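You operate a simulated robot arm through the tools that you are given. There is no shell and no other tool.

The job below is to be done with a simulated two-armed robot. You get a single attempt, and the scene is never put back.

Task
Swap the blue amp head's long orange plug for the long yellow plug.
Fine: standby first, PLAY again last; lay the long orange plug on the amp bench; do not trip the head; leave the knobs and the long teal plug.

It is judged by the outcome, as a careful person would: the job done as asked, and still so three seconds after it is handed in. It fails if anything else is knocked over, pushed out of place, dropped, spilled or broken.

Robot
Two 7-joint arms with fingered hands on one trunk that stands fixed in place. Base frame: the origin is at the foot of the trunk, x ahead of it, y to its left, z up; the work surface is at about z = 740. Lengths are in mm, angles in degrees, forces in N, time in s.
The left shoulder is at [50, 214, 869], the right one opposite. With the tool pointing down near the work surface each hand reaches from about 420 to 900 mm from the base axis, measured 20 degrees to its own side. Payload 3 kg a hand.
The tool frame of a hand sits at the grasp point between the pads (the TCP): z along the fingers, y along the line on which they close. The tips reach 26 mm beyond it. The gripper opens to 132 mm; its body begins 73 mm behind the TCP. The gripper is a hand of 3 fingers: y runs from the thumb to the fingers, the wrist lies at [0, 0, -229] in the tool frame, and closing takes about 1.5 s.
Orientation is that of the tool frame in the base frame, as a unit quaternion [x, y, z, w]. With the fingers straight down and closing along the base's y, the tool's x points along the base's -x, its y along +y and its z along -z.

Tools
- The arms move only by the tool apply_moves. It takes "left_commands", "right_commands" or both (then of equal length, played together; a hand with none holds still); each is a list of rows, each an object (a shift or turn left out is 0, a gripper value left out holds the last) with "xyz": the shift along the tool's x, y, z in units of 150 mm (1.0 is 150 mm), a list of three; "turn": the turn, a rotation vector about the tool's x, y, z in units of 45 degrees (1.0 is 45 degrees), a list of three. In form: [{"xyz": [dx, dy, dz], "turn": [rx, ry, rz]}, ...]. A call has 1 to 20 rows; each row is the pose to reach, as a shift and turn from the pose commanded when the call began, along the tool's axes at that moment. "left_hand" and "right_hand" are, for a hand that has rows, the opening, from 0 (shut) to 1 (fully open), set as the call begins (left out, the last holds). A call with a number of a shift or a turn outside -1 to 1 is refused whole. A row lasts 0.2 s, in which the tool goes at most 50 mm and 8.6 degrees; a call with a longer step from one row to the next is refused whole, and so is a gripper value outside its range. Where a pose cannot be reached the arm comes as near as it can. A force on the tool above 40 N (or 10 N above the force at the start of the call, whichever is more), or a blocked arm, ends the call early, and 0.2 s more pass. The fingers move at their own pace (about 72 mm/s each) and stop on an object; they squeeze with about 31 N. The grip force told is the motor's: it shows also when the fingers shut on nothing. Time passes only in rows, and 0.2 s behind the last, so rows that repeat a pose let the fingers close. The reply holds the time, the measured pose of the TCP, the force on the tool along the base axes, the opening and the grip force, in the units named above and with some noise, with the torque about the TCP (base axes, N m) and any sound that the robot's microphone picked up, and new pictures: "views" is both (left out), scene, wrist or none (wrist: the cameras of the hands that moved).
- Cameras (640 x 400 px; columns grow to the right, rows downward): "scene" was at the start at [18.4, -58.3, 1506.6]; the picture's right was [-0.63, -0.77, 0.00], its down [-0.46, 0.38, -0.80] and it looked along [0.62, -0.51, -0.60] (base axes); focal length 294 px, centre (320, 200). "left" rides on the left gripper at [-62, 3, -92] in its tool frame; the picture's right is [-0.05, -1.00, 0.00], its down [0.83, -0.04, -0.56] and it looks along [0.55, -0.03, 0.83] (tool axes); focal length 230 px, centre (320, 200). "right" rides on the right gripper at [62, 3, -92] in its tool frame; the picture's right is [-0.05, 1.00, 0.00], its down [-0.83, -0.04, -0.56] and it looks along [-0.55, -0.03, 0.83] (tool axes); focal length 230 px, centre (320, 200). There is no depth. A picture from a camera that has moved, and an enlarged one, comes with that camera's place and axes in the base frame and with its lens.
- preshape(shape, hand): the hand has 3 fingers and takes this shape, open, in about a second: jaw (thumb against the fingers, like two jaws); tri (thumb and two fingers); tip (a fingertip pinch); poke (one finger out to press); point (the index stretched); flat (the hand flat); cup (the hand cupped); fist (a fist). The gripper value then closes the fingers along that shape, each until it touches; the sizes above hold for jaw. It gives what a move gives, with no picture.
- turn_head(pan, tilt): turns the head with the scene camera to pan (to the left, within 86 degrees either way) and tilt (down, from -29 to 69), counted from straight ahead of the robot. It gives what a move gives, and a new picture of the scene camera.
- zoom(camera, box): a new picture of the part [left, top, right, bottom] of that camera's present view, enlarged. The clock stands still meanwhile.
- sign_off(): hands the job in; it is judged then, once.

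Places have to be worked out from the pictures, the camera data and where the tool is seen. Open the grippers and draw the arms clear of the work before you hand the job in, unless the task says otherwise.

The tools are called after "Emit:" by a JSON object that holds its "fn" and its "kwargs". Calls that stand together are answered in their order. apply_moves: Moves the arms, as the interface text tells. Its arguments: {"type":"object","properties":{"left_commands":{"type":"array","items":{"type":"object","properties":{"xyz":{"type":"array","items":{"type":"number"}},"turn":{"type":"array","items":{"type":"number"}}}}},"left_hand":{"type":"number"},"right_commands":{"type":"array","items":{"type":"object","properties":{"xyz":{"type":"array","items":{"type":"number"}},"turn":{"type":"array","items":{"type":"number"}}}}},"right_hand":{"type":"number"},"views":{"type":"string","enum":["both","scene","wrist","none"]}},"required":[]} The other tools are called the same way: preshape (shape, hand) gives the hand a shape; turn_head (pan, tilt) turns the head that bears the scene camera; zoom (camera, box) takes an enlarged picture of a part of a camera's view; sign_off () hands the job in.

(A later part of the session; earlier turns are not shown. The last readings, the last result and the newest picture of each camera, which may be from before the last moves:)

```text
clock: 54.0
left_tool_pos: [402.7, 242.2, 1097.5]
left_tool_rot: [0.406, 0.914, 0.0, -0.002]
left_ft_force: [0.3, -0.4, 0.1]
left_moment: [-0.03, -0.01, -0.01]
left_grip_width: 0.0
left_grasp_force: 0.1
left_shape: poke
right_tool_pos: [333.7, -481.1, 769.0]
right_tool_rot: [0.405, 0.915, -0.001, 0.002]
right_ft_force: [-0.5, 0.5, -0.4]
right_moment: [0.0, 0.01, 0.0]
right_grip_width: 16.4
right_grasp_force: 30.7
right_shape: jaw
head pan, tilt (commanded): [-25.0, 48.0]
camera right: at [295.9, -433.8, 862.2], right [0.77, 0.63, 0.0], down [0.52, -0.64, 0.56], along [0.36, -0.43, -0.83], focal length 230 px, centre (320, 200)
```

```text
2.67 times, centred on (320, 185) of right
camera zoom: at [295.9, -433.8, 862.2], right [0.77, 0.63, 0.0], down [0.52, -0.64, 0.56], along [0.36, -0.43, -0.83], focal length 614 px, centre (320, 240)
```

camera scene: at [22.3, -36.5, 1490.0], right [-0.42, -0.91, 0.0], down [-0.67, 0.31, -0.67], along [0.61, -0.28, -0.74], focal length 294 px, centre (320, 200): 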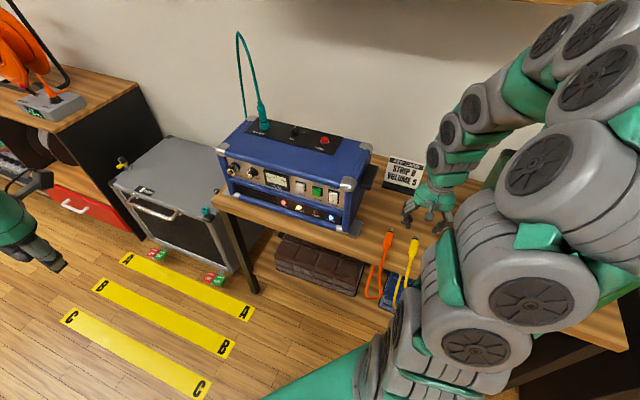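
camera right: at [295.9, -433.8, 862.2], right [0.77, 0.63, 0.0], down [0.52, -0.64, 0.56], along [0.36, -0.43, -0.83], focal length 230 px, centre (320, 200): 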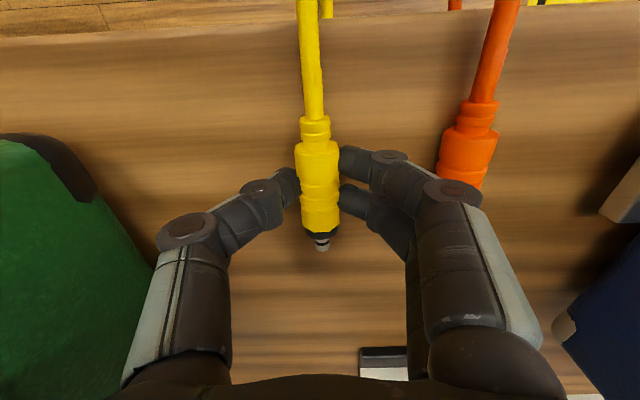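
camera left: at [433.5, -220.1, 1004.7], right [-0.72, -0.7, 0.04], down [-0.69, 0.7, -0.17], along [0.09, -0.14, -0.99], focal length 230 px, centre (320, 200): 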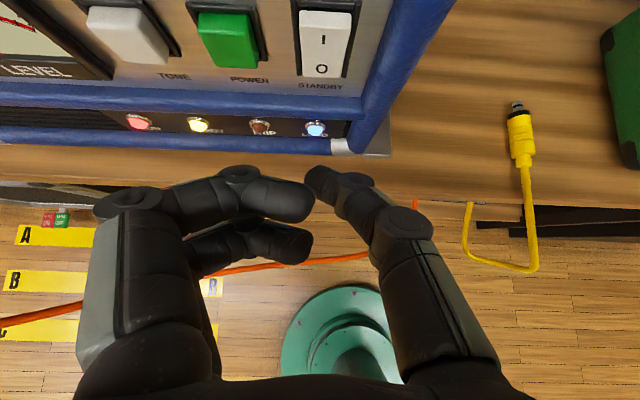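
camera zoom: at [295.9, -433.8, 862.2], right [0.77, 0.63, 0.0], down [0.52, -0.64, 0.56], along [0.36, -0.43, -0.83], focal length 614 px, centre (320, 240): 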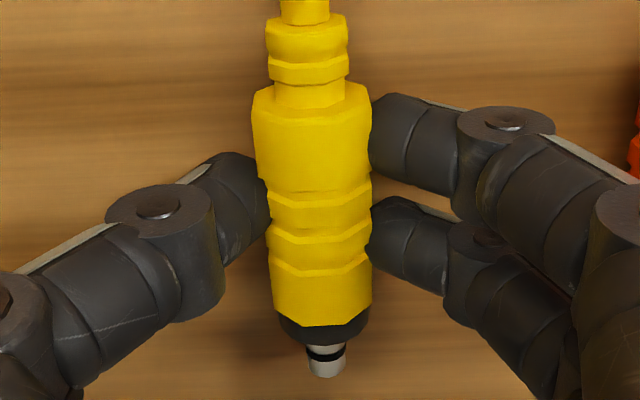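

A clean grip at the barrel's middle, no side load. I lift straight up, then back off the bench edge, watching for any slip.

Emit:
{"fn": "apply_moves", "kwargs": {"right_commands": [{"xyz": [0, 0, -0.15]}, {"xyz": [0, 0, -0.35]}, {"xyz": [0, 0, -0.6]}, {"xyz": [0, 0, -0.8]}, {"xyz": [0, 0, -1.0]}], "right_hand": 0.0, "views": "none"}}

Emit:
{"fn": "apply_moves", "kwargs": {"right_commands": [{"xyz": [0.2, 0, -0.13]}, {"xyz": [0.4, 0, -0.26]}, {"xyz": [0.6, 0, -0.4]}, {"xyz": [0.8, 0, -0.53]}, {"xyz": [0.93, 0, -0.53]}], "right_hand": 0.0, "views": "both"}}

Emit:
{"fn": "zoom", "kwargs": {"camera": "right", "box": [200, 110, 440, 260]}}

```text
clock: 55.2
left_tool_pos: [403.6, 242.6, 1096.9]
left_tool_rot: [0.406, 0.914, 0.001, -0.001]
left_ft_force: [0.2, 0.7, -0.2]
left_moment: [0.01, -0.02, -0.01]
left_grip_width: 0.0
left_grasp_force: 0.0
left_shape: poke
right_tool_pos: [335.4, -480.1, 923.4]
right_tool_rot: [0.404, 0.915, 0.001, 0.002]
right_ft_force: [-0.4, -0.3, 0.2]
right_moment: [0.01, 0.01, 0.03]
right_grip_width: 16.6
right_grasp_force: 31.3
right_shape: jaw
head pan, tilt (commanded): [-25.0, 48.0]
```

```text
clock: 56.4
left_tool_pos: [404.5, 241.7, 1097.8]
left_tool_rot: [0.406, 0.914, 0.001, -0.002]
left_ft_force: [-0.6, 1.1, -1.1]
left_moment: [0.0, 0.01, -0.02]
left_grip_width: 0.0
left_grasp_force: 0.0
left_shape: poke
right_tool_pos: [239.2, -378.7, 1000.8]
right_tool_rot: [0.404, 0.915, 0.001, 0.003]
right_ft_force: [-0.2, 1.2, -0.6]
right_moment: [-0.02, 0.0, 0.01]
right_grip_width: 16.5
right_grasp_force: 30.9
right_shape: jaw
head pan, tilt (commanded): [-25.0, 48.0]
camera scene: at [22.3, -36.5, 1490.0], right [-0.42, -0.91, 0.0], down [-0.67, 0.31, -0.67], along [0.61, -0.28, -0.74], focal length 294 px, centre (320, 200)
camera right: at [201.0, -331.4, 1093.2], right [0.77, 0.63, 0.0], down [0.52, -0.64, 0.56], along [0.36, -0.43, -0.83], focal length 230 px, centre (320, 200)
```

scene: 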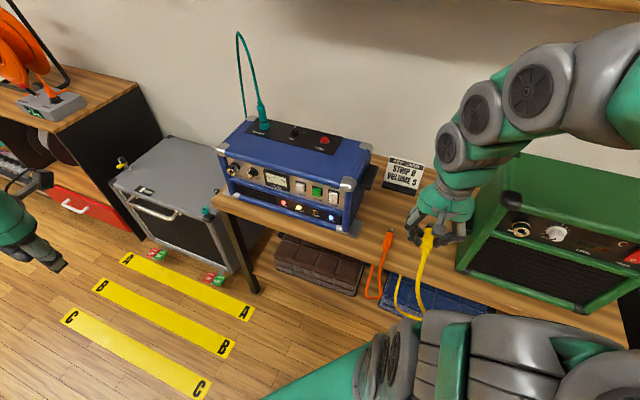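
right: 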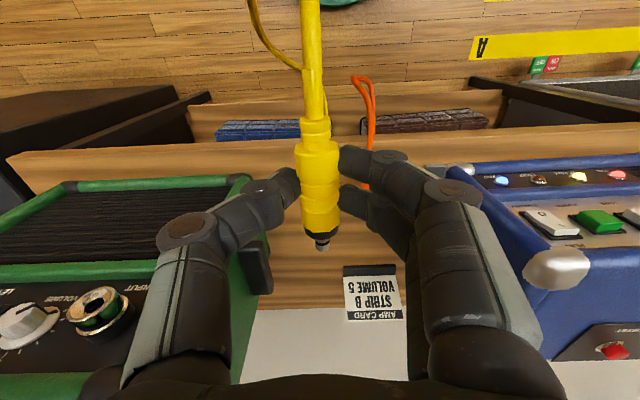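

```text
2.67 times, centred on (320, 185) of right
camera zoom: at [201.0, -331.4, 1093.2], right [0.77, 0.63, 0.0], down [0.52, -0.64, 0.56], along [0.36, -0.43, -0.83], focal length 614 px, centre (320, 240)
```

zoom: 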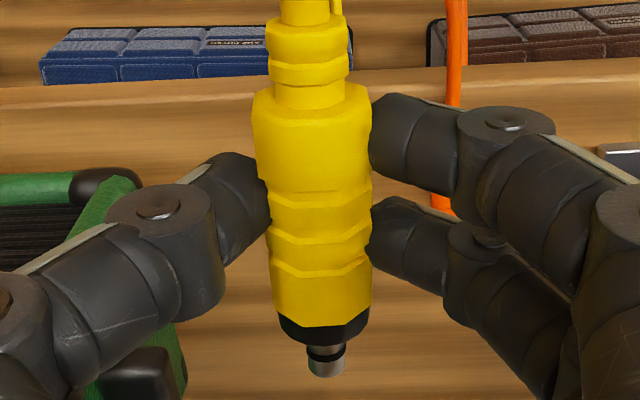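

The yellow plug is held steadily. I carry it along in front of the amp toward the jack.

Emit:
{"fn": "apply_moves", "kwargs": {"right_commands": [{"xyz": [0, 0.25, 0]}, {"xyz": [0, 0.5, 0]}, {"xyz": [0, 0.75, 0]}, {"xyz": [0, 1.0, 0]}], "right_hand": 0.0, "views": "none"}}

Emit:
{"fn": "apply_moves", "kwargs": {"right_commands": [{"xyz": [0, 0.25, 0]}, {"xyz": [0, 0.5, 0]}, {"xyz": [0, 0.75, 0]}, {"xyz": [0, 1.0, 0]}], "right_hand": 0.0, "views": "none"}}

Emit:
{"fn": "apply_moves", "kwargs": {"right_commands": [{"xyz": [0, 0.25, 0]}, {"xyz": [0, 0.5, 0]}, {"xyz": [0, 0.75, 0]}, {"xyz": [0, 1.0, 0]}], "right_hand": 0.0, "views": "both"}}

```text
clock: 57.4
left_tool_pos: [404.5, 241.9, 1097.7]
left_tool_rot: [0.406, 0.914, 0.001, -0.002]
left_ft_force: [0.1, -0.7, 0.6]
left_moment: [0.01, -0.02, -0.01]
left_grip_width: 0.1
left_grasp_force: 0.0
left_shape: poke
right_tool_pos: [353.8, -277.3, 1000.2]
right_tool_rot: [0.405, 0.914, 0.0, 0.003]
right_ft_force: [0.9, 0.6, -0.1]
right_moment: [-0.01, 0.0, -0.01]
right_grip_width: 16.5
right_grasp_force: 31.0
right_shape: jaw
head pan, tilt (commanded): [-25.0, 48.0]
```

```text
clock: 58.4
left_tool_pos: [405.3, 241.2, 1098.1]
left_tool_rot: [0.407, 0.914, 0.001, -0.001]
left_ft_force: [0.4, -0.9, -0.1]
left_moment: [-0.03, -0.04, 0.03]
left_grip_width: 0.2
left_grasp_force: 0.0
left_shape: poke
right_tool_pos: [460.3, -175.6, 998.1]
right_tool_rot: [0.404, 0.915, -0.001, 0.002]
right_ft_force: [0.2, 0.1, -1.3]
right_moment: [0.01, 0.03, 0.01]
right_grip_width: 16.5
right_grasp_force: 31.2
right_shape: jaw
head pan, tilt (commanded): [-25.0, 48.0]
```

```text
clock: 59.4
left_tool_pos: [405.4, 242.7, 1097.3]
left_tool_rot: [0.406, 0.914, 0.0, -0.002]
left_ft_force: [-0.6, 0.3, 0.1]
left_moment: [-0.01, 0.02, 0.01]
left_grip_width: 0.0
left_grasp_force: 0.0
left_shape: poke
right_tool_pos: [573.7, -73.3, 1000.7]
right_tool_rot: [0.404, 0.915, 0.0, 0.003]
right_ft_force: [0.0, 0.3, -0.1]
right_moment: [0.04, 0.03, 0.03]
right_grip_width: 16.5
right_grasp_force: 31.0
right_shape: jaw
head pan, tilt (commanded): [-25.0, 48.0]
camera scene: at [22.4, -36.5, 1490.0], right [-0.42, -0.91, 0.0], down [-0.67, 0.31, -0.67], along [0.61, -0.28, -0.74], focal length 294 px, centre (320, 200)
camera right: at [534.8, -26.2, 1093.4], right [0.77, 0.63, 0.0], down [0.52, -0.64, 0.56], along [0.36, -0.43, -0.83], focal length 230 px, centre (320, 200)
```

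scene: 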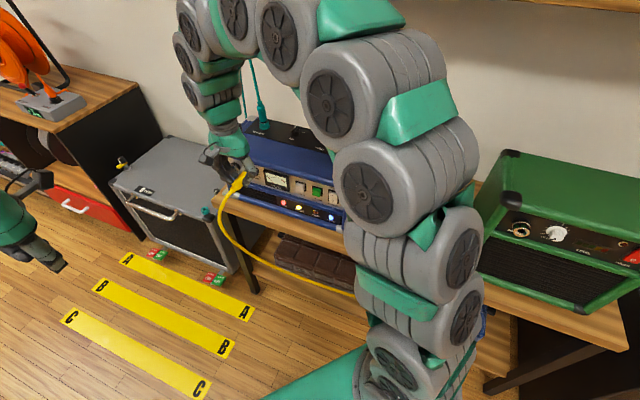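
right: 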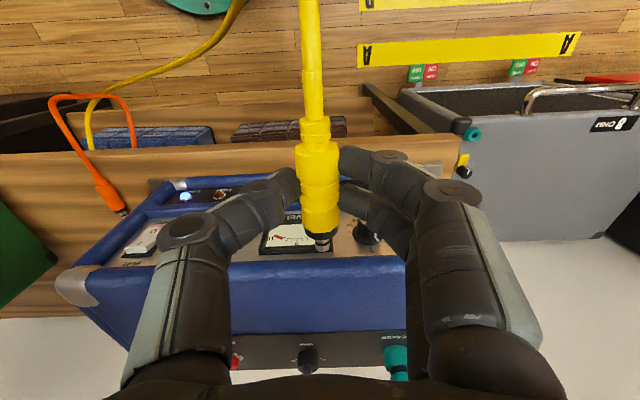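

The plug is now at a≈376. I move it to in front of the jack, then lower it to jack height with its tip about 30 mm short of the rim.

Emit:
{"fn": "apply_moves", "kwargs": {"right_commands": [{"xyz": [0, 0.24, 0]}, {"xyz": [0, 0.48, 0]}, {"xyz": [0, 0.717, 0]}, {"xyz": [0, 0.717, 0.2]}, {"xyz": [0, 0.717, 0.4]}, {"xyz": [-0.1, 0.717, 0.571]}], "right_hand": 0.0, "views": "both"}}

Emit:
{"fn": "zoom", "kwargs": {"camera": "right", "box": [272, 200, 384, 270]}}

Emit:
{"fn": "zoom", "kwargs": {"camera": "right", "box": [256, 210, 400, 300]}}

Emit:
{"fn": "zoom", "kwargs": {"camera": "scene", "box": [198, 150, 262, 190]}}

```text
clock: 60.8
left_tool_pos: [404.0, 242.1, 1097.3]
left_tool_rot: [0.406, 0.914, 0.001, -0.001]
left_ft_force: [0.4, -0.1, -0.1]
left_moment: [-0.05, -0.01, -0.02]
left_grip_width: 0.2
left_grasp_force: 0.1
left_shape: poke
right_tool_pos: [663.1, -13.3, 918.3]
right_tool_rot: [0.405, 0.914, 0.0, 0.003]
right_ft_force: [-0.1, 0.1, -1.6]
right_moment: [0.04, -0.01, -0.01]
right_grip_width: 16.7
right_grasp_force: 31.4
right_shape: jaw
head pan, tilt (commanded): [-25.0, 48.0]
camera scene: at [22.4, -36.5, 1490.0], right [-0.42, -0.91, 0.0], down [-0.67, 0.31, -0.67], along [0.61, -0.28, -0.74], focal length 294 px, centre (320, 200)
camera right: at [624.0, 34.1, 1011.3], right [0.77, 0.63, 0.0], down [0.52, -0.64, 0.56], along [0.36, -0.43, -0.83], focal length 230 px, centre (320, 200)
```

scene: 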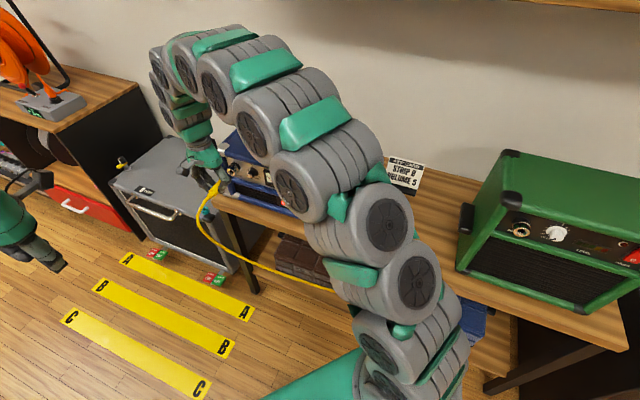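
right: 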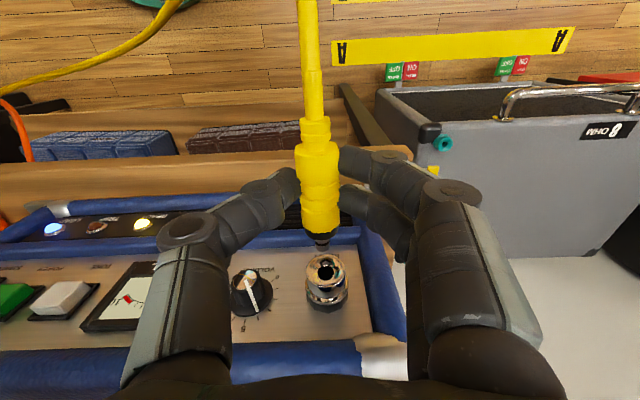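

```text
5.71 times, centred on (328, 235) of right
camera zoom: at [624.0, 34.1, 1011.3], right [0.77, 0.63, 0.0], down [0.52, -0.64, 0.56], along [0.36, -0.43, -0.83], focal length 1315 px, centre (274, 0)
```

zoom: 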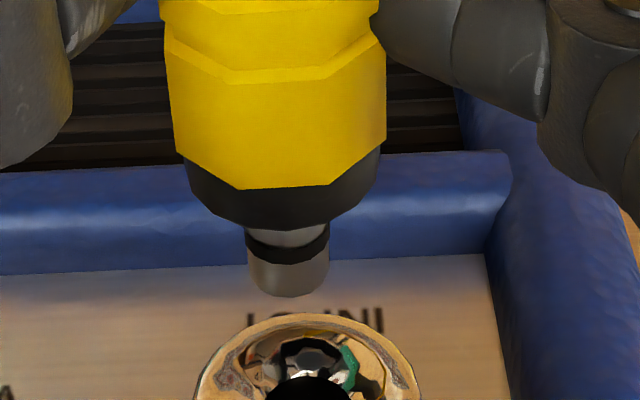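

```text
4.44 times, centred on (328, 255) of right
camera zoom: at [624.0, 34.1, 1011.3], right [0.77, 0.63, 0.0], down [0.52, -0.64, 0.56], along [0.36, -0.43, -0.83], focal length 1022 px, centre (284, -44)
```

zoom: 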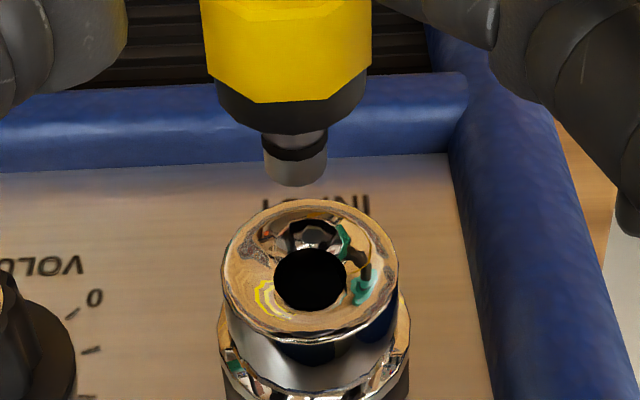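

```text
10.00 times, centred on (230, 170) of scene
camera zoom: at [22.4, -36.5, 1490.0], right [-0.42, -0.91, 0.0], down [-0.67, 0.31, -0.67], along [0.61, -0.28, -0.74], focal length 2945 px, centre (1220, 500)
```

zoom: 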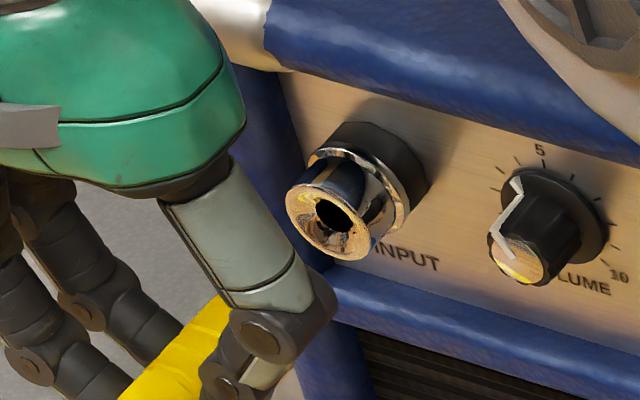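

Comparing tip and jack in the same wrist picture: the plug is level and about 1.5 mm to the right of and 1–2 mm above the jack axis, well within the 30 mm funnel. I correct that and advance 20 mm, so the tip is just at the funnel's mouth.

Emit:
{"fn": "apply_moves", "kwargs": {"right_commands": [{"xyz": [-0.03, 0.0095, 0.01]}, {"xyz": [-0.07, 0.0095, 0.01]}, {"xyz": [-0.11, 0.0095, 0.01]}, {"xyz": [-0.133, 0.0095, 0.01]}], "right_hand": 0.0, "views": "wrist"}}

Emit:
{"fn": "zoom", "kwargs": {"camera": "right", "box": [256, 200, 400, 290]}}

Emit:
{"fn": "zoom", "kwargs": {"camera": "scene", "box": [198, 150, 262, 190]}}

```text
clock: 61.8
left_tool_pos: [404.7, 242.0, 1097.7]
left_tool_rot: [0.406, 0.914, 0.001, -0.002]
left_ft_force: [0.3, -0.1, -0.1]
left_moment: [0.0, 0.0, 0.01]
left_grip_width: 0.0
left_grasp_force: 0.1
left_shape: poke
right_tool_pos: [678.4, -25.8, 914.2]
right_tool_rot: [0.404, 0.915, 0.0, 0.003]
right_ft_force: [-4.5, 3.1, 1.1]
right_moment: [0.05, 0.02, -0.01]
right_grip_width: 16.4
right_grasp_force: 31.2
right_shape: jaw
head pan, tilt (commanded): [-25.0, 48.0]
camera right: at [639.8, 19.7, 1007.3], right [0.77, 0.63, 0.0], down [0.52, -0.64, 0.56], along [0.36, -0.43, -0.83], focal length 230 px, centre (320, 200)
```

right: 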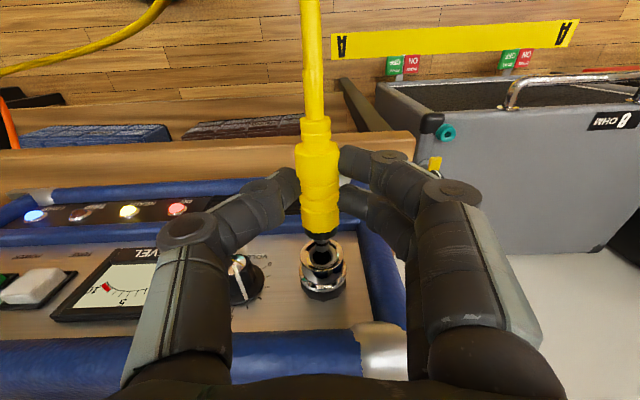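

```text
4.44 times, centred on (328, 245) of right
camera zoom: at [639.8, 19.7, 1007.3], right [0.77, 0.63, 0.0], down [0.52, -0.64, 0.56], along [0.36, -0.43, -0.83], focal length 1022 px, centre (284, 0)
```

zoom: 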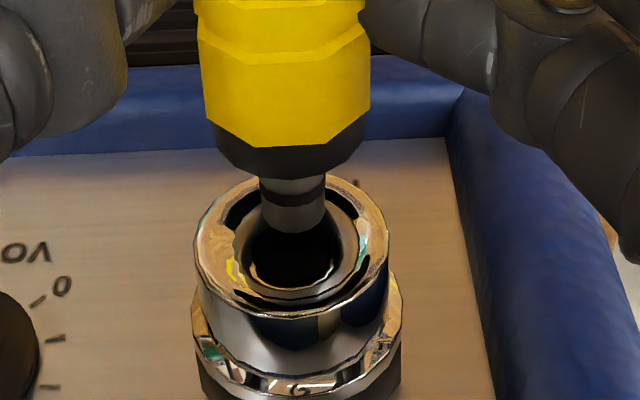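

```text
10.00 times, centred on (230, 170) of scene
camera zoom: at [22.3, -36.5, 1490.0], right [-0.42, -0.91, 0.0], down [-0.67, 0.31, -0.67], along [0.61, -0.28, -0.74], focal length 2945 px, centre (1220, 500)
```

zoom: 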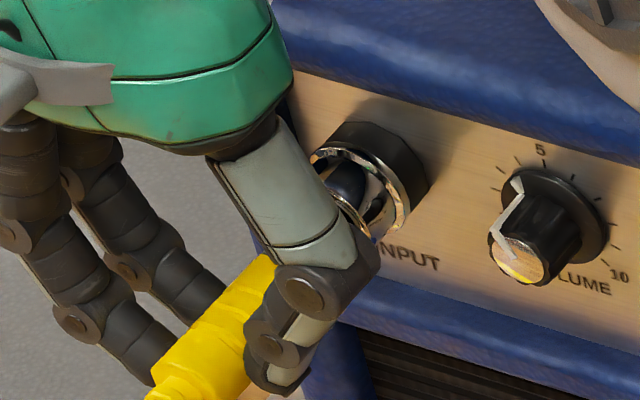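

The tip is entering the funnel, aligned within a millimetre or so; about 5 N along the axis. I push on in small steps and watch the force.

Emit:
{"fn": "apply_moves", "kwargs": {"right_commands": [{"xyz": [-0.012, 0, 0]}, {"xyz": [-0.025, 0, 0]}, {"xyz": [-0.038, 0, 0]}], "right_hand": 0.0, "views": "wrist"}}

Emit:
{"fn": "zoom", "kwargs": {"camera": "right", "box": [256, 200, 400, 290]}}

```text
clock: 62.6
left_tool_pos: [404.2, 242.0, 1096.3]
left_tool_rot: [0.406, 0.914, 0.001, -0.001]
left_ft_force: [-0.6, 0.9, 0.4]
left_moment: [-0.02, 0.0, -0.03]
left_grip_width: 0.0
left_grasp_force: 0.0
left_shape: poke
right_tool_pos: [681.3, -30.0, 915.4]
right_tool_rot: [0.404, 0.915, -0.001, 0.003]
right_ft_force: [-10.8, 13.0, 2.1]
right_moment: [0.21, 0.16, 0.08]
right_grip_width: 16.5
right_grasp_force: 31.3
right_shape: jaw
head pan, tilt (commanded): [-25.0, 48.0]
camera right: at [642.9, 16.6, 1007.3], right [0.77, 0.63, 0.0], down [0.52, -0.64, 0.56], along [0.36, -0.43, -0.83], focal length 230 px, centre (320, 200)
```

right: 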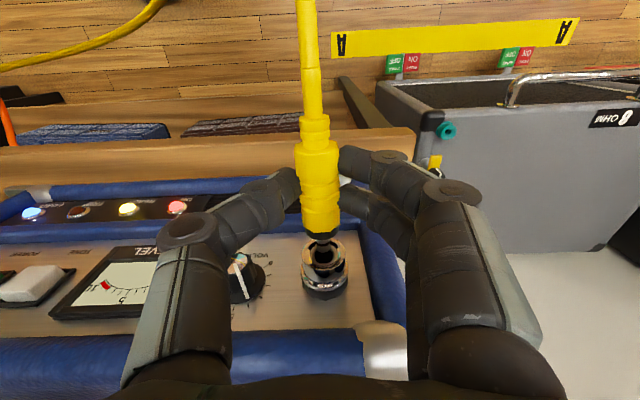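

```text
4.44 times, centred on (328, 245) of right
camera zoom: at [642.9, 16.6, 1007.3], right [0.77, 0.63, 0.0], down [0.52, -0.64, 0.56], along [0.36, -0.43, -0.83], focal length 1022 px, centre (284, 0)
```

zoom: 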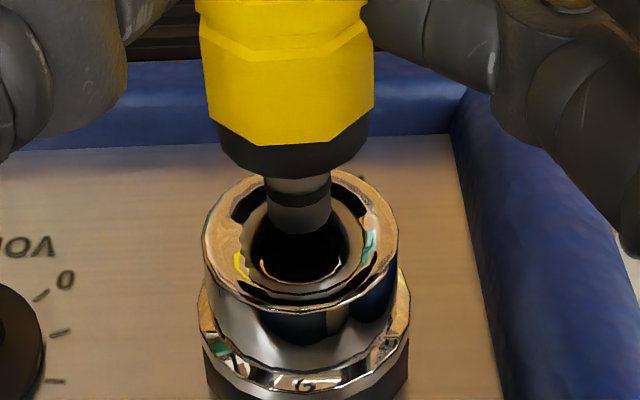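

The axial force rose to 17 N while the jack hardly moved relative to the plug in the picture, so I must check whether the plug is jammed on the funnel or the amp itself is shifting. I take the same scene zoom as before to compare.

Emit:
{"fn": "zoom", "kwargs": {"camera": "scene", "box": [198, 150, 262, 190]}}

Emit:
{"fn": "zoom", "kwargs": {"camera": "scene", "box": [240, 160, 400, 260]}}

Emit:
{"fn": "zoom", "kwargs": {"camera": "right", "box": [280, 220, 360, 270]}}

```text
10.00 times, centred on (230, 170) of scene
camera zoom: at [22.2, -36.3, 1490.1], right [-0.42, -0.91, 0.0], down [-0.67, 0.31, -0.67], along [0.61, -0.28, -0.74], focal length 2945 px, centre (1220, 500)
```

zoom: 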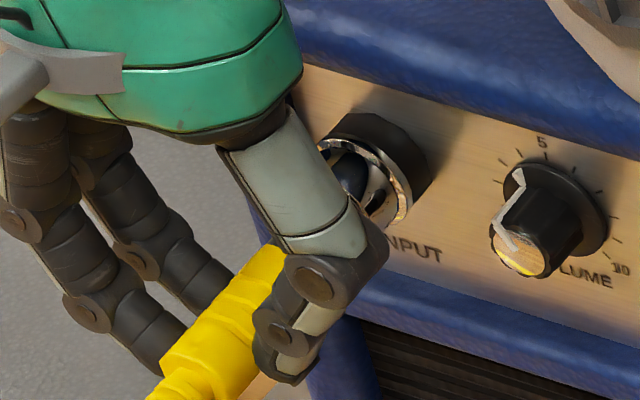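

```text
4.00 times, centred on (320, 210) of scene
camera zoom: at [22.2, -36.3, 1490.1], right [-0.42, -0.91, 0.0], down [-0.67, 0.31, -0.67], along [0.61, -0.28, -0.74], focal length 1178 px, centre (320, 160)
```

zoom: 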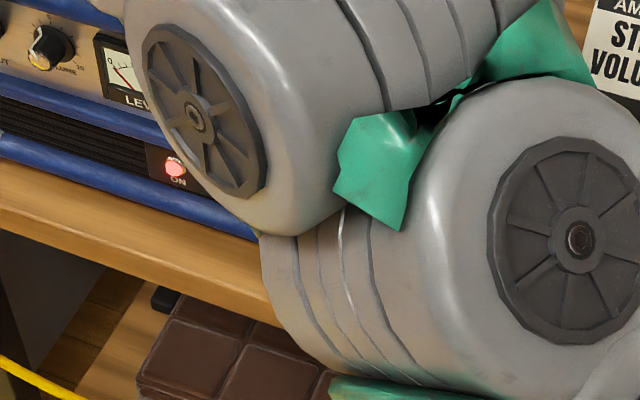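

```text
8.00 times, centred on (320, 245) of right
camera zoom: at [642.9, 16.6, 1007.3], right [0.77, 0.63, 0.0], down [0.52, -0.64, 0.56], along [0.36, -0.43, -0.83], focal length 1841 px, centre (320, -160)
```

zoom: 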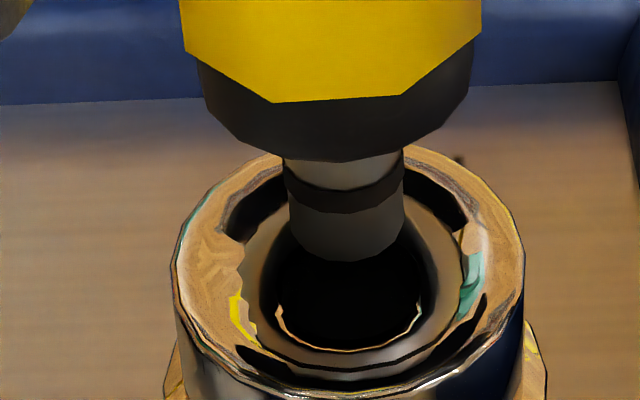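

The tip sits in a shallow dish (only ~3 mm deep) right at the hole's plane, well aligned sideways, but blocked: the small upward force and torque suggest it touches the lower side of the dish. I back off 8 mm and raise 3 mm before trying again, and check that the amp has not shifted.

Emit:
{"fn": "apply_moves", "kwargs": {"right_commands": [{"xyz": [0.027, 0, 0]}, {"xyz": [0.053, 0, -0.01]}, {"xyz": [0.053, 0, -0.02]}], "right_hand": 0.0, "views": "wrist"}}

Emit:
{"fn": "zoom", "kwargs": {"camera": "scene", "box": [198, 150, 262, 190]}}

Emit:
{"fn": "zoom", "kwargs": {"camera": "right", "box": [280, 220, 376, 280]}}

```text
clock: 63.4
left_tool_pos: [403.4, 241.9, 1098.2]
left_tool_rot: [0.406, 0.914, 0.001, -0.002]
left_ft_force: [0.4, -0.2, 0.6]
left_moment: [-0.02, 0.0, -0.02]
left_grip_width: 0.0
left_grasp_force: 0.1
left_shape: poke
right_tool_pos: [676.7, -26.0, 917.5]
right_tool_rot: [0.406, 0.914, 0.0, 0.003]
right_ft_force: [-0.2, 0.4, -0.5]
right_moment: [0.02, 0.0, 0.0]
right_grip_width: 16.4
right_grasp_force: 30.8
right_shape: jaw
head pan, tilt (commanded): [-25.0, 48.0]
camera right: at [638.2, 21.3, 1010.1], right [0.77, 0.63, 0.0], down [0.52, -0.64, 0.56], along [0.36, -0.43, -0.83], focal length 230 px, centre (320, 200)
```

right: 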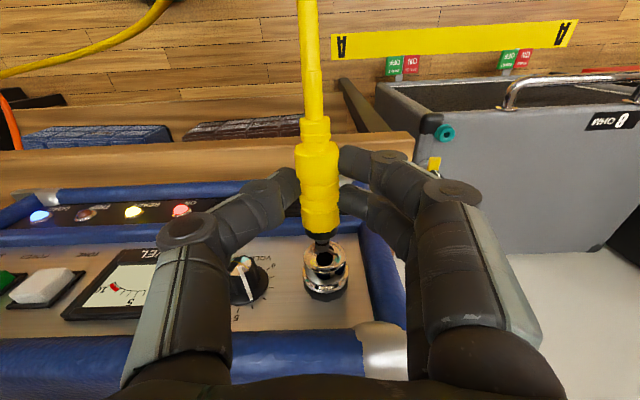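

```text
10.00 times, centred on (230, 170) of scene
camera zoom: at [22.3, -36.5, 1490.0], right [-0.42, -0.91, 0.0], down [-0.67, 0.31, -0.67], along [0.61, -0.28, -0.74], focal length 2945 px, centre (1220, 500)
```

zoom: 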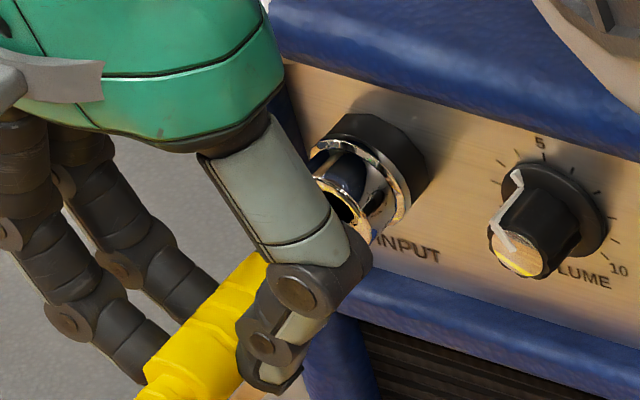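

```text
6.67 times, centred on (328, 250) of right
camera zoom: at [638.2, 21.3, 1010.1], right [0.77, 0.63, 0.0], down [0.52, -0.64, 0.56], along [0.36, -0.43, -0.83], focal length 1534 px, centre (267, -133)
```

zoom: 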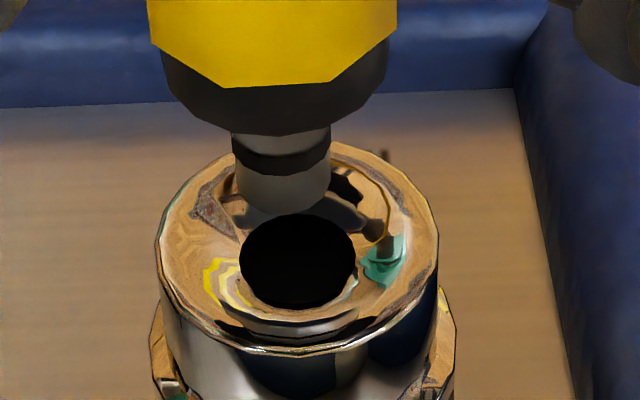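

The amp moved only about 2–3 mm back and stays upright; I must keep the pushing force low. In the wrist picture the hole is about 1 mm to the left (+a) of the plug's axis; I zoom the scene camera closely to measure the height difference.

Emit:
{"fn": "zoom", "kwargs": {"camera": "scene", "box": [206, 160, 246, 185]}}

Emit:
{"fn": "zoom", "kwargs": {"camera": "scene", "box": [200, 170, 240, 195]}}

```text
16.00 times, centred on (226, 172) of scene
camera zoom: at [22.3, -36.5, 1490.0], right [-0.42, -0.91, 0.0], down [-0.67, 0.31, -0.67], along [0.61, -0.28, -0.74], focal length 4712 px, centre (1824, 640)
```

zoom: 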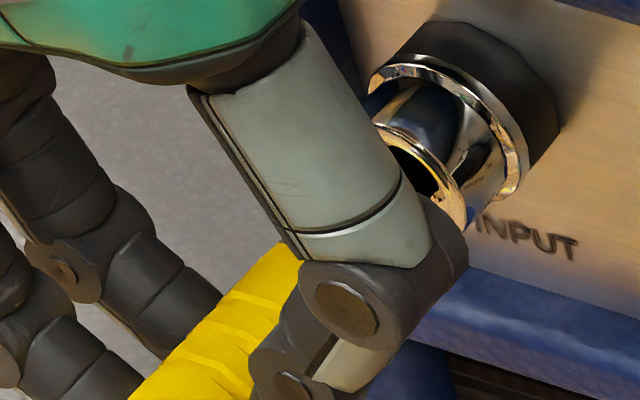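

```text
16.00 times, centred on (220, 182) of scene
camera zoom: at [22.3, -36.5, 1490.0], right [-0.42, -0.91, 0.0], down [-0.67, 0.31, -0.67], along [0.61, -0.28, -0.74], focal length 4712 px, centre (1920, 480)
```

zoom: 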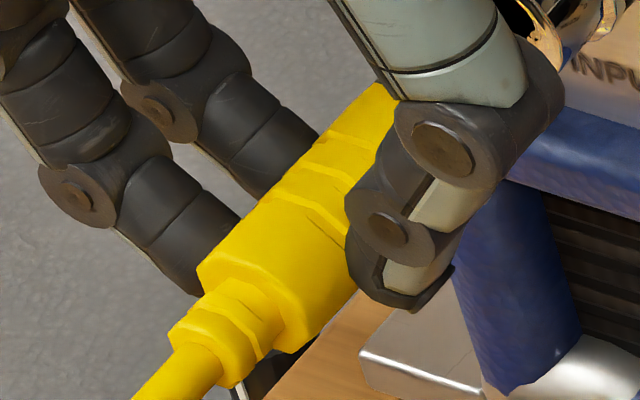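

The barrel and the jack both show here. The barrel's edges hint at a slight nose-down attitude, so I zoom in more to measure its slope exactly.

Emit:
{"fn": "zoom", "kwargs": {"camera": "scene", "box": [208, 172, 228, 192]}}

Emit:
{"fn": "zoom", "kwargs": {"camera": "left", "box": [0, 0, 640, 400]}}

```text
16.00 times, centred on (218, 182) of scene
camera zoom: at [22.3, -36.5, 1490.0], right [-0.42, -0.91, 0.0], down [-0.67, 0.31, -0.67], along [0.61, -0.28, -0.74], focal length 4712 px, centre (1952, 488)
```

zoom: 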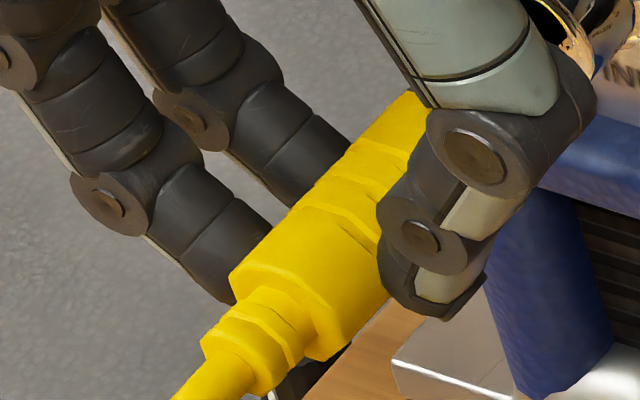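

```text
1.00 times, centred on (320, 200) of left (not enlarged: the box is as wide or as high as the picture)
camera zoom: at [449.3, 198.0, 1188.8], right [-0.71, -0.71, 0.0], down [-0.59, 0.59, 0.56], along [-0.4, 0.39, -0.83], focal length 230 px, centre (320, 200)
```

zoom: 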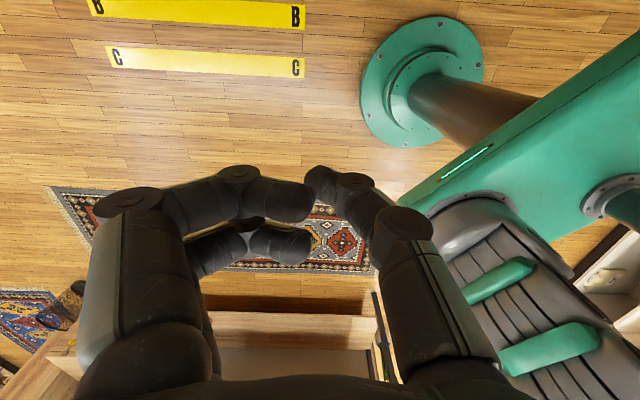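

The edge slope suggests the plug is about 2 degrees nose-down, which puts its tip a few mm low. I tilt it nose-up by 2 degrees, raise 2 mm more and shift 1 mm to +a, still clear of the dish.

Emit:
{"fn": "apply_moves", "kwargs": {"right_commands": [{"xyz": [0, 0.004, -0.007], "turn": [0, -0.022, 0]}, {"xyz": [0, 0.007, -0.0135], "turn": [0, -0.044, 0]}, {"xyz": [0, 0.007, -0.0135], "turn": [0, -0.044, 0]}], "right_hand": 0.0, "views": "wrist"}}

Emit:
{"fn": "zoom", "kwargs": {"camera": "right", "box": [280, 220, 376, 280]}}

Emit:
{"fn": "zoom", "kwargs": {"camera": "scene", "box": [208, 167, 248, 192]}}

```text
clock: 64.2
left_tool_pos: [405.7, 242.8, 1098.1]
left_tool_rot: [0.406, 0.914, 0.001, -0.002]
left_ft_force: [0.3, 0.1, 0.3]
left_moment: [0.01, 0.0, 0.0]
left_grip_width: 0.0
left_grasp_force: 0.0
left_shape: poke
right_tool_pos: [677.1, -24.3, 920.8]
right_tool_rot: [0.405, 0.914, -0.007, 0.019]
right_ft_force: [0.6, 0.4, 0.5]
right_moment: [-0.02, 0.01, -0.01]
right_grip_width: 16.5
right_grasp_force: 30.7
right_shape: jaw
head pan, tilt (commanded): [-25.0, 48.0]
camera right: at [637.1, 24.9, 1009.9], right [0.77, 0.63, 0.0], down [0.51, -0.63, 0.59], along [0.38, -0.45, -0.81], focal length 230 px, centre (320, 200)
```

right: 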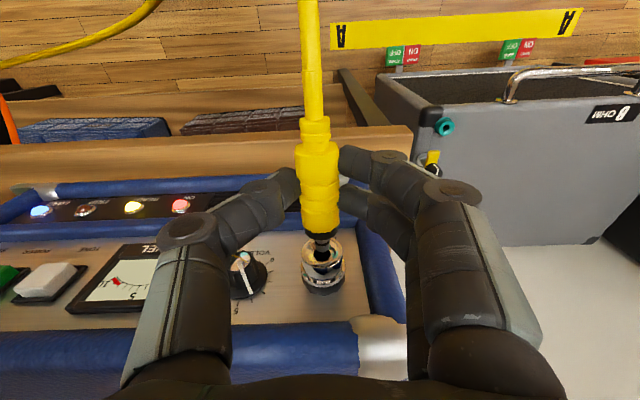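

```text
6.67 times, centred on (328, 250) of right
camera zoom: at [637.1, 24.9, 1009.9], right [0.77, 0.63, 0.0], down [0.51, -0.63, 0.59], along [0.38, -0.45, -0.81], focal length 1534 px, centre (267, -133)
```

zoom: 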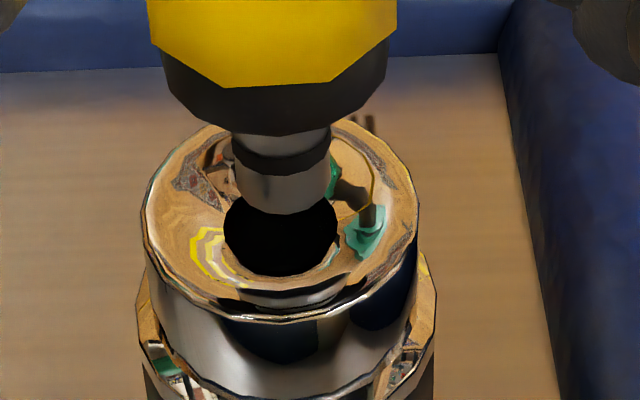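

```text
16.00 times, centred on (228, 180) of scene
camera zoom: at [22.3, -36.5, 1490.0], right [-0.42, -0.91, 0.0], down [-0.67, 0.31, -0.67], along [0.61, -0.28, -0.74], focal length 4712 px, centre (1792, 528)
```

zoom: 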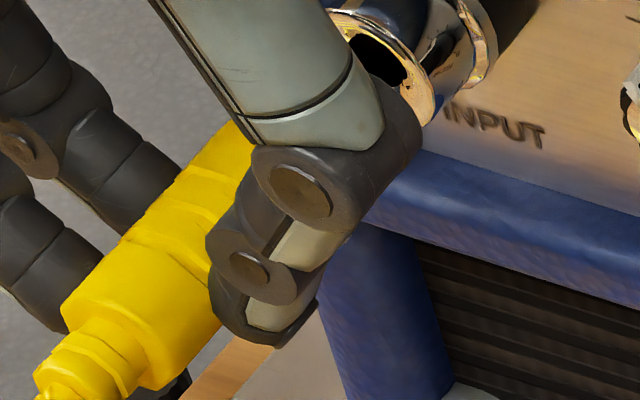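

Now the shaft, its extension and the hole line up in the wrist view, and the computed height error is under a millimetre. I advance 8 mm in small steps, watching the force.

Emit:
{"fn": "apply_moves", "kwargs": {"right_commands": [{"xyz": [-0.02, 0, 0.0007]}, {"xyz": [-0.037, 0, 0.0013]}, {"xyz": [-0.0533, 0, 0.0019]}], "right_hand": 0.0, "views": "wrist"}}

Emit:
{"fn": "zoom", "kwargs": {"camera": "right", "box": [280, 220, 376, 280]}}

```text
clock: 65.0
left_tool_pos: [404.0, 241.8, 1098.0]
left_tool_rot: [0.406, 0.914, 0.001, -0.002]
left_ft_force: [-0.4, -1.0, 0.5]
left_moment: [-0.03, 0.01, 0.01]
left_grip_width: 0.1
left_grasp_force: 0.1
left_shape: poke
right_tool_pos: [683.2, -30.0, 920.0]
right_tool_rot: [0.404, 0.915, -0.007, 0.019]
right_ft_force: [-1.1, 1.3, -1.2]
right_moment: [0.01, 0.06, -0.01]
right_grip_width: 16.4
right_grasp_force: 31.0
right_shape: jaw
head pan, tilt (commanded): [-25.0, 48.0]
camera right: at [642.4, 19.6, 1010.3], right [0.77, 0.63, 0.0], down [0.51, -0.63, 0.59], along [0.37, -0.45, -0.81], focal length 230 px, centre (320, 200)
```

right: 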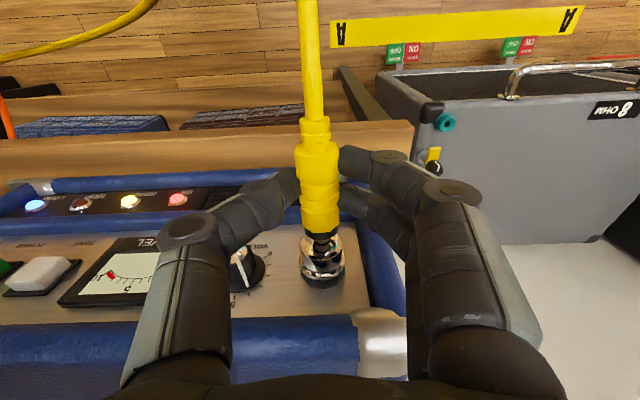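

```text
6.67 times, centred on (328, 250) of right
camera zoom: at [642.4, 19.6, 1010.3], right [0.77, 0.63, 0.0], down [0.51, -0.63, 0.59], along [0.37, -0.45, -0.81], focal length 1534 px, centre (267, -133)
```

zoom: 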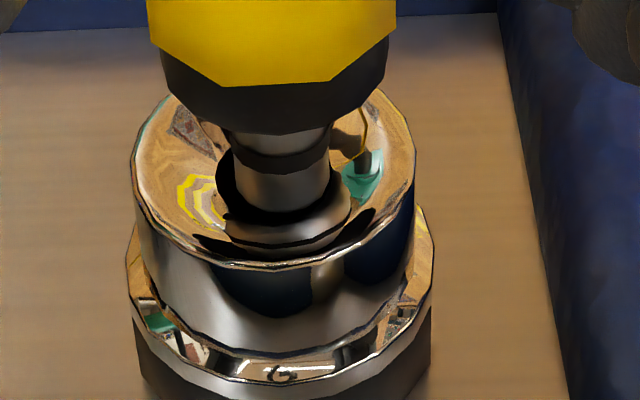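

The shaft is entering the hole with barely any force (2 N). I nudge 0.5 mm to -a and continue inward 6 mm.

Emit:
{"fn": "apply_moves", "kwargs": {"right_commands": [{"xyz": [-0.01, -0.003, 0.0003]}, {"xyz": [-0.025, -0.004, 0.0009]}, {"xyz": [-0.04, -0.004, 0.0014]}], "right_hand": 0.0, "views": "wrist"}}

Emit:
{"fn": "zoom", "kwargs": {"camera": "right", "box": [280, 220, 376, 280]}}

```text
clock: 65.8
left_tool_pos: [404.6, 242.7, 1098.9]
left_tool_rot: [0.406, 0.914, 0.001, -0.001]
left_ft_force: [-0.5, -0.3, -0.6]
left_moment: [-0.01, 0.0, 0.04]
left_grip_width: 0.1
left_grasp_force: 0.1
left_shape: poke
right_tool_pos: [687.0, -35.6, 919.2]
right_tool_rot: [0.405, 0.914, -0.007, 0.019]
right_ft_force: [0.2, -1.1, -0.4]
right_moment: [-0.04, 0.03, 0.0]
right_grip_width: 16.7
right_grasp_force: 31.3
right_shape: jaw
head pan, tilt (commanded): [-25.0, 48.0]
camera right: at [646.4, 14.0, 1009.9], right [0.77, 0.63, 0.0], down [0.51, -0.63, 0.59], along [0.38, -0.45, -0.81], focal length 230 px, centre (320, 200)
```

right: 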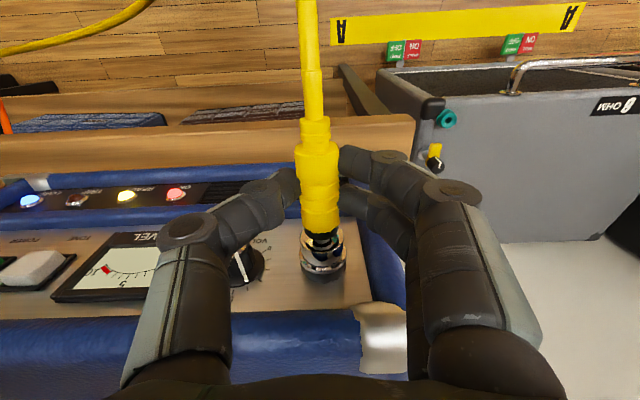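

```text
6.67 times, centred on (328, 250) of right
camera zoom: at [646.4, 14.0, 1009.9], right [0.77, 0.63, 0.0], down [0.51, -0.63, 0.59], along [0.38, -0.45, -0.81], focal length 1534 px, centre (267, -133)
```

zoom: 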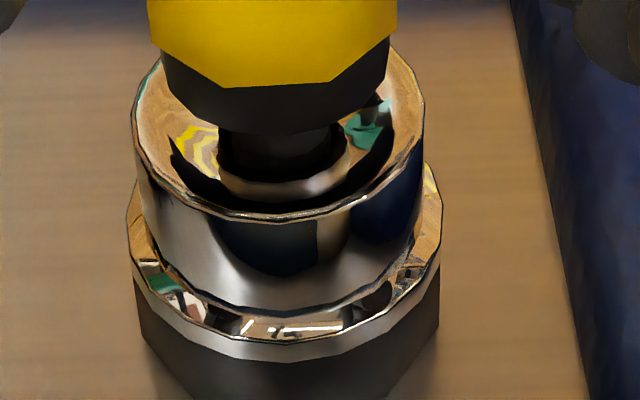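

The shaft slides in freely. I continue another 6 mm toward full seating.

Emit:
{"fn": "apply_moves", "kwargs": {"right_commands": [{"xyz": [-0.014, 0, 0.0005]}, {"xyz": [-0.027, 0, 0.0009]}, {"xyz": [-0.04, 0, 0.0014]}], "right_hand": 0.0, "views": "wrist"}}

Emit:
{"fn": "zoom", "kwargs": {"camera": "right", "box": [280, 210, 376, 270]}}

Emit:
{"fn": "zoom", "kwargs": {"camera": "scene", "box": [198, 150, 262, 190]}}

```text
clock: 66.6
left_tool_pos: [404.0, 243.3, 1097.1]
left_tool_rot: [0.406, 0.914, 0.0, -0.002]
left_ft_force: [0.3, -0.7, 0.3]
left_moment: [-0.01, 0.0, 0.02]
left_grip_width: 0.3
left_grasp_force: 0.1
left_shape: poke
right_tool_pos: [689.7, -39.8, 919.9]
right_tool_rot: [0.405, 0.914, -0.007, 0.017]
right_ft_force: [-5.5, 5.0, -0.6]
right_moment: [0.09, 0.08, 0.0]
right_grip_width: 16.7
right_grasp_force: 31.0
right_shape: jaw
head pan, tilt (commanded): [-25.0, 48.0]
camera right: at [648.7, 9.8, 1010.3], right [0.77, 0.63, 0.0], down [0.51, -0.63, 0.59], along [0.37, -0.45, -0.81], focal length 230 px, centre (320, 200)
```

right: 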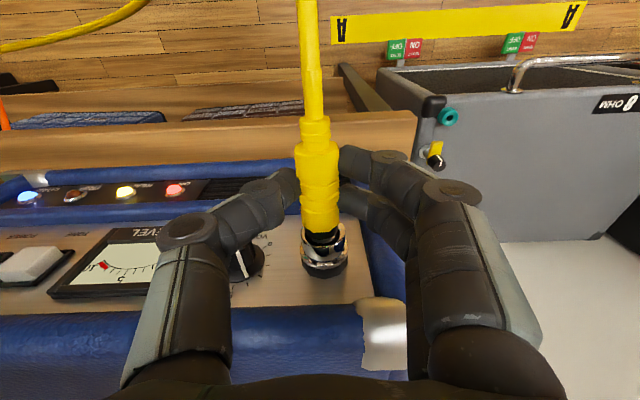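

```text
6.67 times, centred on (328, 240) of right
camera zoom: at [648.7, 9.8, 1010.3], right [0.77, 0.63, 0.0], down [0.51, -0.63, 0.59], along [0.37, -0.45, -0.81], focal length 1534 px, centre (267, -67)
```

zoom: 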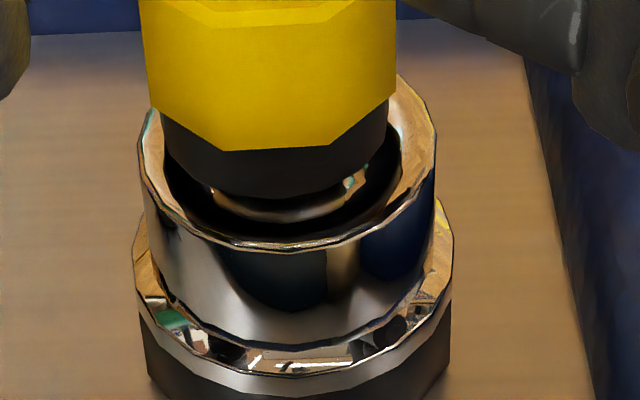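

```text
10.00 times, centred on (230, 170) of scene
camera zoom: at [22.2, -36.4, 1490.0], right [-0.42, -0.91, 0.0], down [-0.67, 0.31, -0.67], along [0.61, -0.28, -0.74], focal length 2945 px, centre (1220, 500)
```

zoom: 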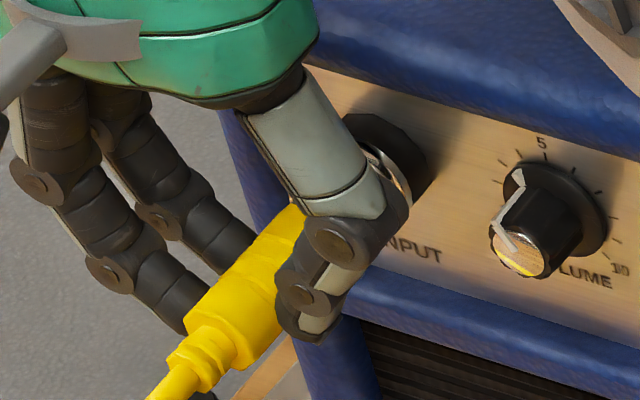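

About 7 N of insertion friction now, and the amp has not moved further. I press on another 2 mm gently.

Emit:
{"fn": "apply_moves", "kwargs": {"right_commands": [{"xyz": [-0.007, 0, 0.0002]}, {"xyz": [-0.0135, 0, 0.0005]}], "right_hand": 0.0, "views": "wrist"}}

Emit:
{"fn": "zoom", "kwargs": {"camera": "right", "box": [280, 210, 376, 270]}}

Emit:
{"fn": "zoom", "kwargs": {"camera": "scene", "box": [198, 150, 262, 190]}}

```text
clock: 67.2
left_tool_pos: [405.1, 241.5, 1097.7]
left_tool_rot: [0.406, 0.914, 0.001, -0.001]
left_ft_force: [-0.2, 0.4, 0.2]
left_moment: [-0.01, 0.03, 0.01]
left_grip_width: 0.0
left_grasp_force: 0.1
left_shape: poke
right_tool_pos: [690.1, -40.5, 918.4]
right_tool_rot: [0.404, 0.914, -0.006, 0.018]
right_ft_force: [-11.9, 11.6, 1.9]
right_moment: [0.22, 0.19, -0.01]
right_grip_width: 16.4
right_grasp_force: 31.0
right_shape: jaw
head pan, tilt (commanded): [-25.0, 48.0]
camera right: at [649.8, 8.9, 1010.1], right [0.77, 0.63, 0.0], down [0.51, -0.63, 0.59], along [0.38, -0.45, -0.81], focal length 230 px, centre (320, 200)
```

right: 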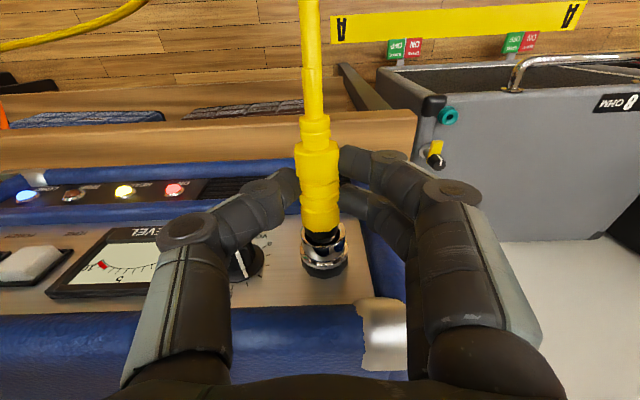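

```text
6.67 times, centred on (328, 240) of right
camera zoom: at [649.8, 8.9, 1010.1], right [0.77, 0.63, 0.0], down [0.51, -0.63, 0.59], along [0.38, -0.45, -0.81], focal length 1534 px, centre (267, -67)
```

zoom: 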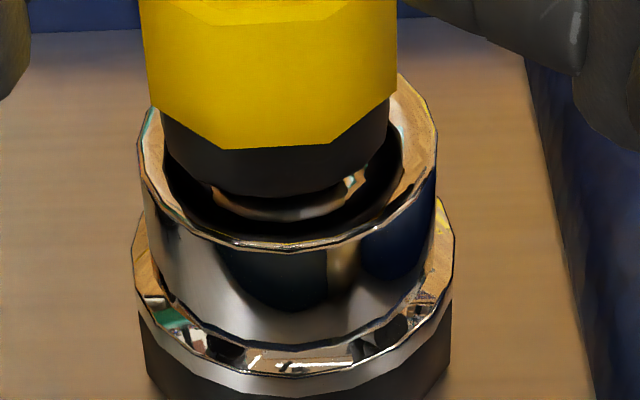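

```text
10.00 times, centred on (230, 170) of scene
camera zoom: at [22.1, -36.3, 1490.1], right [-0.42, -0.91, 0.0], down [-0.67, 0.31, -0.67], along [0.61, -0.28, -0.74], focal length 2945 px, centre (1220, 500)
```

zoom: 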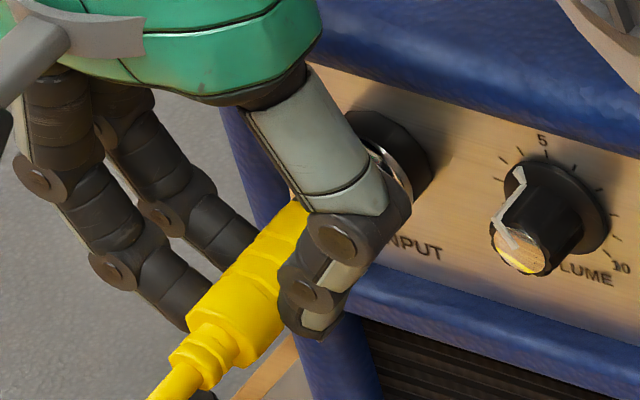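

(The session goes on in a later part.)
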